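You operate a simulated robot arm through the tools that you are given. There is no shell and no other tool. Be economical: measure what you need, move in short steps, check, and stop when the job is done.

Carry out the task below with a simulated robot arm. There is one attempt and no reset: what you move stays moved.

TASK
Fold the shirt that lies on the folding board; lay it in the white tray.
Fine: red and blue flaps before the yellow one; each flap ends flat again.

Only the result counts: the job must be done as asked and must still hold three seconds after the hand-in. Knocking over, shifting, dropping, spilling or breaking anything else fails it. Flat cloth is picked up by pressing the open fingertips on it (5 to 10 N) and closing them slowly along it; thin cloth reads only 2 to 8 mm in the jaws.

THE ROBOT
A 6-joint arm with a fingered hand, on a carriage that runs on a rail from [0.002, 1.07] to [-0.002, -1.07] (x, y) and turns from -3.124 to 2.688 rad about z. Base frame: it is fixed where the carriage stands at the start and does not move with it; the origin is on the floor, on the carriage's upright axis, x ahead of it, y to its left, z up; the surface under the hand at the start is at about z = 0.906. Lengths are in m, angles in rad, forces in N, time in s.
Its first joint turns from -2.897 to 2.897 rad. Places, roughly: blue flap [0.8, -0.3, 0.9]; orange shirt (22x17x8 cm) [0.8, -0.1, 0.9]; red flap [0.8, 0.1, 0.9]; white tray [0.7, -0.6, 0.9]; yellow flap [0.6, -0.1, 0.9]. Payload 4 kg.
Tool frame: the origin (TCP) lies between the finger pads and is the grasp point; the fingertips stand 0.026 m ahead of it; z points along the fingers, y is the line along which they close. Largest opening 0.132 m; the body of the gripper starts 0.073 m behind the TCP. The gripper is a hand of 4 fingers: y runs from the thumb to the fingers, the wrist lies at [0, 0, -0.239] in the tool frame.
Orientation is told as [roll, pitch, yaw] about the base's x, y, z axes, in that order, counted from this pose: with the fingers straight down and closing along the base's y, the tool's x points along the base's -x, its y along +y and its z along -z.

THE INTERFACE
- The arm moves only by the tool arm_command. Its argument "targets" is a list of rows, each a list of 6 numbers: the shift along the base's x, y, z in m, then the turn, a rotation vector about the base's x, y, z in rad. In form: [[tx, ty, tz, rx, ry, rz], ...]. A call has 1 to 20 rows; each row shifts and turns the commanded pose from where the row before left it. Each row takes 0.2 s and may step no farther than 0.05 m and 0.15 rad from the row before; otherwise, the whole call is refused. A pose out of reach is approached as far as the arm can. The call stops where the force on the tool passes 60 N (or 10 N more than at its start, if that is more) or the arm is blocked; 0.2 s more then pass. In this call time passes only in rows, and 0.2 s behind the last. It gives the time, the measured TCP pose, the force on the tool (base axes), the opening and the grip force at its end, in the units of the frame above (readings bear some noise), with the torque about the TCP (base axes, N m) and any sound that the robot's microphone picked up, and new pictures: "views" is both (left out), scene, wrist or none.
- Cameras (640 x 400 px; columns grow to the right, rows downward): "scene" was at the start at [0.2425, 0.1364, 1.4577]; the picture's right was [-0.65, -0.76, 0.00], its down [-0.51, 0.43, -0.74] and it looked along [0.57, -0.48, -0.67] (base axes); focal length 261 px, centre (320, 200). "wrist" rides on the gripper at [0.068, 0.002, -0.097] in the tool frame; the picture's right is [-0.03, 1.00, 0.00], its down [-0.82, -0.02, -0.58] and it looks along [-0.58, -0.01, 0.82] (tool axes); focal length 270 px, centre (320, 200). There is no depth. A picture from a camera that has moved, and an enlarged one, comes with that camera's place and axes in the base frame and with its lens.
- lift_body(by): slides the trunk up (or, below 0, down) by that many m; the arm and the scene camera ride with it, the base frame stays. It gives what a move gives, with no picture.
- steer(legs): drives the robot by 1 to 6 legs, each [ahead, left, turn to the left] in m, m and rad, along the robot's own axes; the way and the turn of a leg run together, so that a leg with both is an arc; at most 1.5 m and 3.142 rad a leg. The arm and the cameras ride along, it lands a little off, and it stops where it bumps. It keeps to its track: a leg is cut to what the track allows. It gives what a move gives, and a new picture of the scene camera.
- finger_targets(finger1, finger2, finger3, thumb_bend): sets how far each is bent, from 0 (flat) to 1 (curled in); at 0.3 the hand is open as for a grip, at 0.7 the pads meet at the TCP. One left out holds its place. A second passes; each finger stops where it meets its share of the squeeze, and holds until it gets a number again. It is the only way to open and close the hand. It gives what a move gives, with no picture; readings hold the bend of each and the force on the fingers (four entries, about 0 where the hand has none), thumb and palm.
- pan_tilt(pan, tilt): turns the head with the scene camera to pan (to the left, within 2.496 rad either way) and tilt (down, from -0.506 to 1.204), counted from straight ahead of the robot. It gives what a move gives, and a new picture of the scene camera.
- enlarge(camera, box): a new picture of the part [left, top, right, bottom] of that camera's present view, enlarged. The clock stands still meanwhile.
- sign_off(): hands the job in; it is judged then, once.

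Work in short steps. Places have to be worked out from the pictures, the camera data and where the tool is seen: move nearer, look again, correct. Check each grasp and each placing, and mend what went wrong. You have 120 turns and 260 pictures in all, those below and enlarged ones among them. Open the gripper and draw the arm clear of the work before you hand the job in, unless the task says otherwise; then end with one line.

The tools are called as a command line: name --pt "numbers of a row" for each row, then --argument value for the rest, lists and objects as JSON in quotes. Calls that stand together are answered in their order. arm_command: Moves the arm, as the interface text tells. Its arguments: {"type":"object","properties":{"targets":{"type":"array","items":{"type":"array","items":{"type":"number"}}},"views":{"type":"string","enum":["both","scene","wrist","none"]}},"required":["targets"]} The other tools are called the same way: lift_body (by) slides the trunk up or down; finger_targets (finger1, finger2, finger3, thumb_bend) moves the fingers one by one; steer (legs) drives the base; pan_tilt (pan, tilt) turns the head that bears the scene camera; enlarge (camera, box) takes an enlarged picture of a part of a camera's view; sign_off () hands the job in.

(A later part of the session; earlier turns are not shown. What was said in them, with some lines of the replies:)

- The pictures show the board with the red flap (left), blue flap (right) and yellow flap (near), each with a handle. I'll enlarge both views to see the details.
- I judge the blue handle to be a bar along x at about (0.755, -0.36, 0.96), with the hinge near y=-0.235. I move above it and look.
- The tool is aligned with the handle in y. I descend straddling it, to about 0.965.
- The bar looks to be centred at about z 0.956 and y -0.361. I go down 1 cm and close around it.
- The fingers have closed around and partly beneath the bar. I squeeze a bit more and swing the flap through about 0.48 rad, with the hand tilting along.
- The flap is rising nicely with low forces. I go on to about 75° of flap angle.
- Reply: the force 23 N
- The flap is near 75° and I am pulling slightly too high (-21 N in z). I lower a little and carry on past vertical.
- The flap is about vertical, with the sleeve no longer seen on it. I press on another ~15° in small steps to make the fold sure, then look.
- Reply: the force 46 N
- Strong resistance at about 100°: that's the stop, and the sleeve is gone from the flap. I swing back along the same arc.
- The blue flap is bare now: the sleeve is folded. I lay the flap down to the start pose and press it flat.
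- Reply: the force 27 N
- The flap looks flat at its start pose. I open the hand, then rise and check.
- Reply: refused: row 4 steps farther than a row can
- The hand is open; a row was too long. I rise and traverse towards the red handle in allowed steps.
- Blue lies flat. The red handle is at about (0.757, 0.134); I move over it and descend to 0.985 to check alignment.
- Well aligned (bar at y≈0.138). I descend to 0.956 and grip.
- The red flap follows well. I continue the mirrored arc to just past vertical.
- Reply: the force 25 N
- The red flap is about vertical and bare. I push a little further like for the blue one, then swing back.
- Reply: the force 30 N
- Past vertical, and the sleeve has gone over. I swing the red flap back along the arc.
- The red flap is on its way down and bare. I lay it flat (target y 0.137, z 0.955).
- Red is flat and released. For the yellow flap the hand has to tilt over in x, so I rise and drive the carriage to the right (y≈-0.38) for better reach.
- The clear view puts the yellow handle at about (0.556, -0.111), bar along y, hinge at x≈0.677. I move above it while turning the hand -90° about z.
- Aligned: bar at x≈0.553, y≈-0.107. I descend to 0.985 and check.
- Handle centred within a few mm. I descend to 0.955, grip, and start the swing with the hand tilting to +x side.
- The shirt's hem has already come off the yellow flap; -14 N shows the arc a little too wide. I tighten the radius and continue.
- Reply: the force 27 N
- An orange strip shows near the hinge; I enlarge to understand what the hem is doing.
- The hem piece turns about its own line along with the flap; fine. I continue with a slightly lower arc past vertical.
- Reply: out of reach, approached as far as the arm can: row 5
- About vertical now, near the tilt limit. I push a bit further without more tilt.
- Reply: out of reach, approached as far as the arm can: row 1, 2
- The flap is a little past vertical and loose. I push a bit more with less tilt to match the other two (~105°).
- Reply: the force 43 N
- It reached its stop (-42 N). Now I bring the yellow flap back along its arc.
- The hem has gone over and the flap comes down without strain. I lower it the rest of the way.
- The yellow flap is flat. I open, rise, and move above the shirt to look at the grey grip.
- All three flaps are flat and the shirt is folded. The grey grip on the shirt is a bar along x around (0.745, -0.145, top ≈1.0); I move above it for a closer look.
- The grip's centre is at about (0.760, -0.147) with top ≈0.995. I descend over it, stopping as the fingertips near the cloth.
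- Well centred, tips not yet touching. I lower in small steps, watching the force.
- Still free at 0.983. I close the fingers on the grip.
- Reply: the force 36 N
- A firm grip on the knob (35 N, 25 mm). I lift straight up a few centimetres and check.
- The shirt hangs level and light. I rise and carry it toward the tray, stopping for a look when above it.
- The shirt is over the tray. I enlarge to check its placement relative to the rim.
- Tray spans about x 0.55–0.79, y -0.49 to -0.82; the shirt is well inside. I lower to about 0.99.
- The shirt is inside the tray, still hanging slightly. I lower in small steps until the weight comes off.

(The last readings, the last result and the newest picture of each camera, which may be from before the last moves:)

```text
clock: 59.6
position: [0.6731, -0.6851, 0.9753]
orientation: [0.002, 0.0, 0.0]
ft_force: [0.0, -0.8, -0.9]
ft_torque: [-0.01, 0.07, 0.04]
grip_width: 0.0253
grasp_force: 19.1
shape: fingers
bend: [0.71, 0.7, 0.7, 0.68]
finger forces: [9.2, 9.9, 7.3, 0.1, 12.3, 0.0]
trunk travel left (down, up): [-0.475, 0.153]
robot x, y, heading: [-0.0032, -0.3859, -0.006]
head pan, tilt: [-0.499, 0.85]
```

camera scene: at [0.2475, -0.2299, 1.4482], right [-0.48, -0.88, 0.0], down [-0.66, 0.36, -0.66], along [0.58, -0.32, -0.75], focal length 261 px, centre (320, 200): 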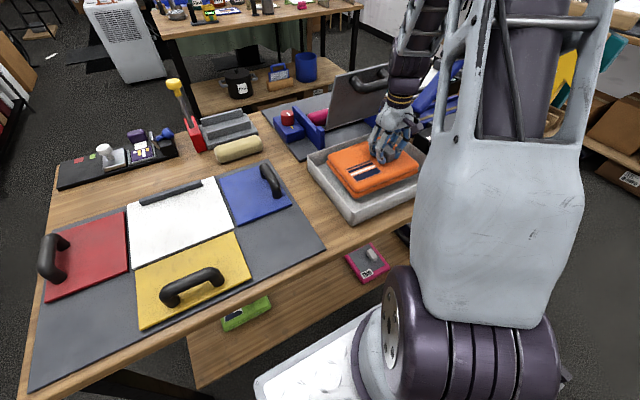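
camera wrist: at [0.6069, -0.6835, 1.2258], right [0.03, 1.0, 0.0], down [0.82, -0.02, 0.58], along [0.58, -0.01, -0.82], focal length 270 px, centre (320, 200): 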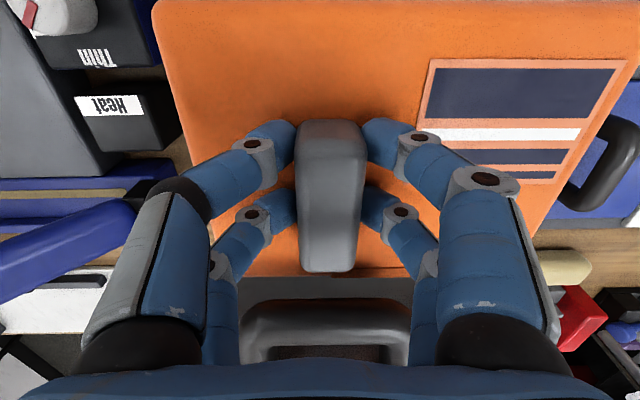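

arm_command --pt "0 0 -0.003 0 0 0" --views "none"

arm_command --pt "0 0 -0.003 0 0 0" --views "none"

```text
clock: 60.0
position: [0.6732, -0.6836, 0.9727]
orientation: [-0.001, -0.003, 0.0]
ft_force: [-2.3, -1.0, 8.6]
ft_torque: [0.23, 0.02, 0.06]
grip_width: 0.0255
grasp_force: 23.0
shape: fingers
bend: [0.72, 0.7, 0.7, 0.68]
finger forces: [9.4, 14.9, 7.9, 0.0, 14.4, 0.1]
trunk travel left (down, up): [-0.475, 0.153]
robot x, y, heading: [-0.0009, -0.3852, -0.008]
head pan, tilt: [-0.499, 0.85]
```

```text
clock: 60.4
position: [0.6734, -0.6851, 0.972]
orientation: [-0.004, -0.004, 0.001]
ft_force: [-3.6, -1.2, 40.7]
ft_torque: [0.13, 0.18, 0.19]
grip_width: 0.0256
grasp_force: 36.2
shape: fingers
bend: [0.72, 0.71, 0.7, 0.69]
finger forces: [10.7, 23.0, 9.1, 0.0, 29.7, 0.0]
trunk travel left (down, up): [-0.475, 0.153]
robot x, y, heading: [-0.0013, -0.3817, -0.003]
head pan, tilt: [-0.499, 0.85]
```

The shirt now rests on the tray floor (40 N). I ease up 3 mm, open, and rise clear.

arm_command --pt "0 0 0.003 0 0 0" --views "none"

finger_targets --finger1 0.3 --finger2 0.3 --finger3 0.3 --thumb_bend 0.3

arm_command --pt "0 0 0.02 0 0 0" --pt "0 0 0.04 0 0 0" --pt "0 0 0.045 0 0 0" --pt "0 0 0.045 0 0 0" --pt "0 0 0.045 0 0 0" --pt "0 0.04 0.02 0 0 0" --pt "0 0.045 0 0 0 0" --pt "0 0.045 0 0 0 0" --pt "0 0.045 0 0 0 0" --views "both"

enlarge --camera "scene" --box '[290, 70, 450, 230]'

```text
clock: 60.8
position: [0.6737, -0.6843, 0.971]
orientation: [-0.003, -0.002, 0.0]
ft_force: [2.6, -7.0, 24.2]
ft_torque: [-0.2, 0.06, 0.06]
grip_width: 0.0254
grasp_force: 29.7
shape: fingers
bend: [0.72, 0.71, 0.7, 0.69]
finger forces: [8.1, 14.8, 10.8, 0.1, 25.2, 0.0]
trunk travel left (down, up): [-0.475, 0.153]
robot x, y, heading: [0.0001, -0.3794, -0.009]
head pan, tilt: [-0.499, 0.85]
```

```text
clock: 61.8
position: [0.6726, -0.6835, 0.9717]
orientation: [0.0, 0.001, 0.0]
ft_force: [0.8, 1.2, -0.2]
ft_torque: [0.0, 0.02, -0.02]
grip_width: 0.1323
grasp_force: 0.0
shape: fingers
bend: [0.3, 0.3, 0.3, 0.3]
finger forces: [0.1, 0.0, 0.0, 0.0, 0.0, 0.0]
trunk travel left (down, up): [-0.475, 0.153]
robot x, y, heading: [-0.0013, -0.3834, -0.008]
head pan, tilt: [-0.499, 0.85]
```

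```text
clock: 63.8
position: [0.6732, -0.5052, 1.185]
orientation: [0.0, 0.001, -0.002]
ft_force: [0.4, -0.4, 0.1]
ft_torque: [0.03, 0.04, -0.01]
grip_width: 0.1325
grasp_force: 0.1
shape: fingers
bend: [0.3, 0.3, 0.3, 0.3]
finger forces: [0.0, 0.0, 0.0, 0.1, 0.0, 0.0]
trunk travel left (down, up): [-0.475, 0.153]
robot x, y, heading: [0.0034, -0.3806, -0.005]
head pan, tilt: [-0.499, 0.85]
camera scene: at [0.2478, -0.2303, 1.4482], right [-0.48, -0.88, 0.0], down [-0.66, 0.36, -0.66], along [0.58, -0.32, -0.75], focal length 261 px, centre (320, 200)
camera wrist: at [0.6037, -0.5056, 1.2826], right [0.03, 1.0, 0.0], down [0.82, -0.02, 0.58], along [0.58, -0.02, -0.82], focal length 270 px, centre (320, 200)
```

scene: 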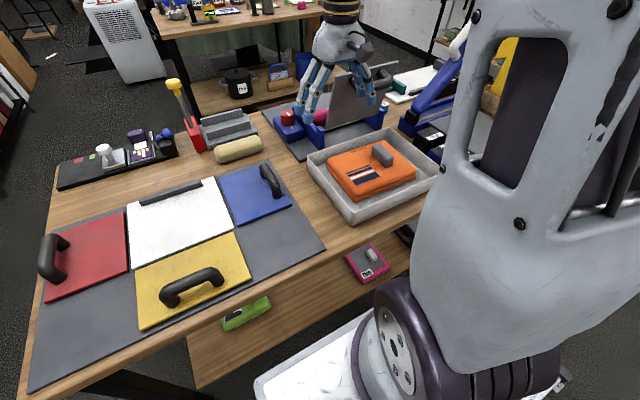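
wrist: 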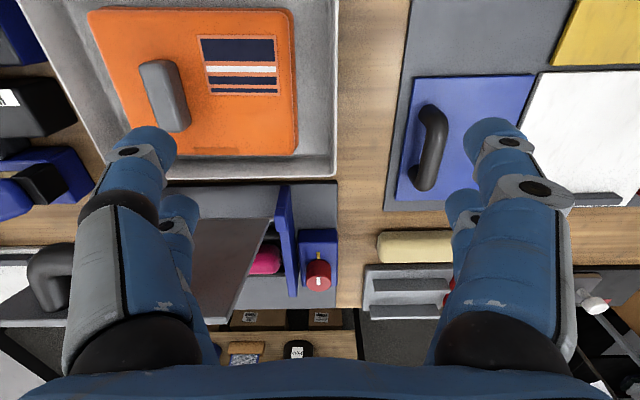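

```text
2.50 times, centred on (370, 150) of scene
camera zoom: at [0.2478, -0.2303, 1.4482], right [-0.48, -0.88, 0.0], down [-0.66, 0.36, -0.66], along [0.58, -0.32, -0.75], focal length 653 px, centre (195, 325)
```

zoom: 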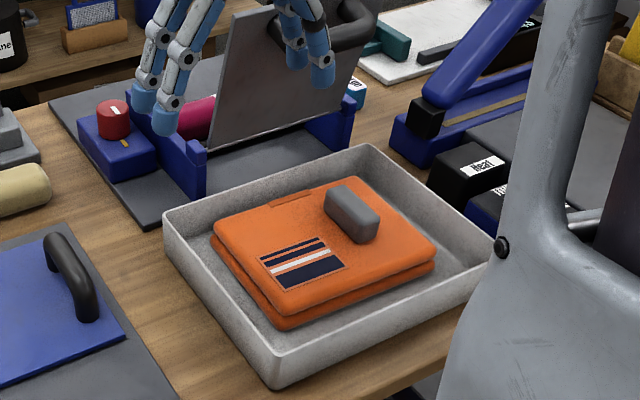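

The shirt lies flat inside the tray, all three flaps are flat, the hand is open and clear of the work. I hand in.

sign_off

```text
The job is handed in.
```

The shirt is folded and lies flat in the white tray. I folded the blue flap, then the red, then the yellow, and all three ended flat again; the job is handed in.
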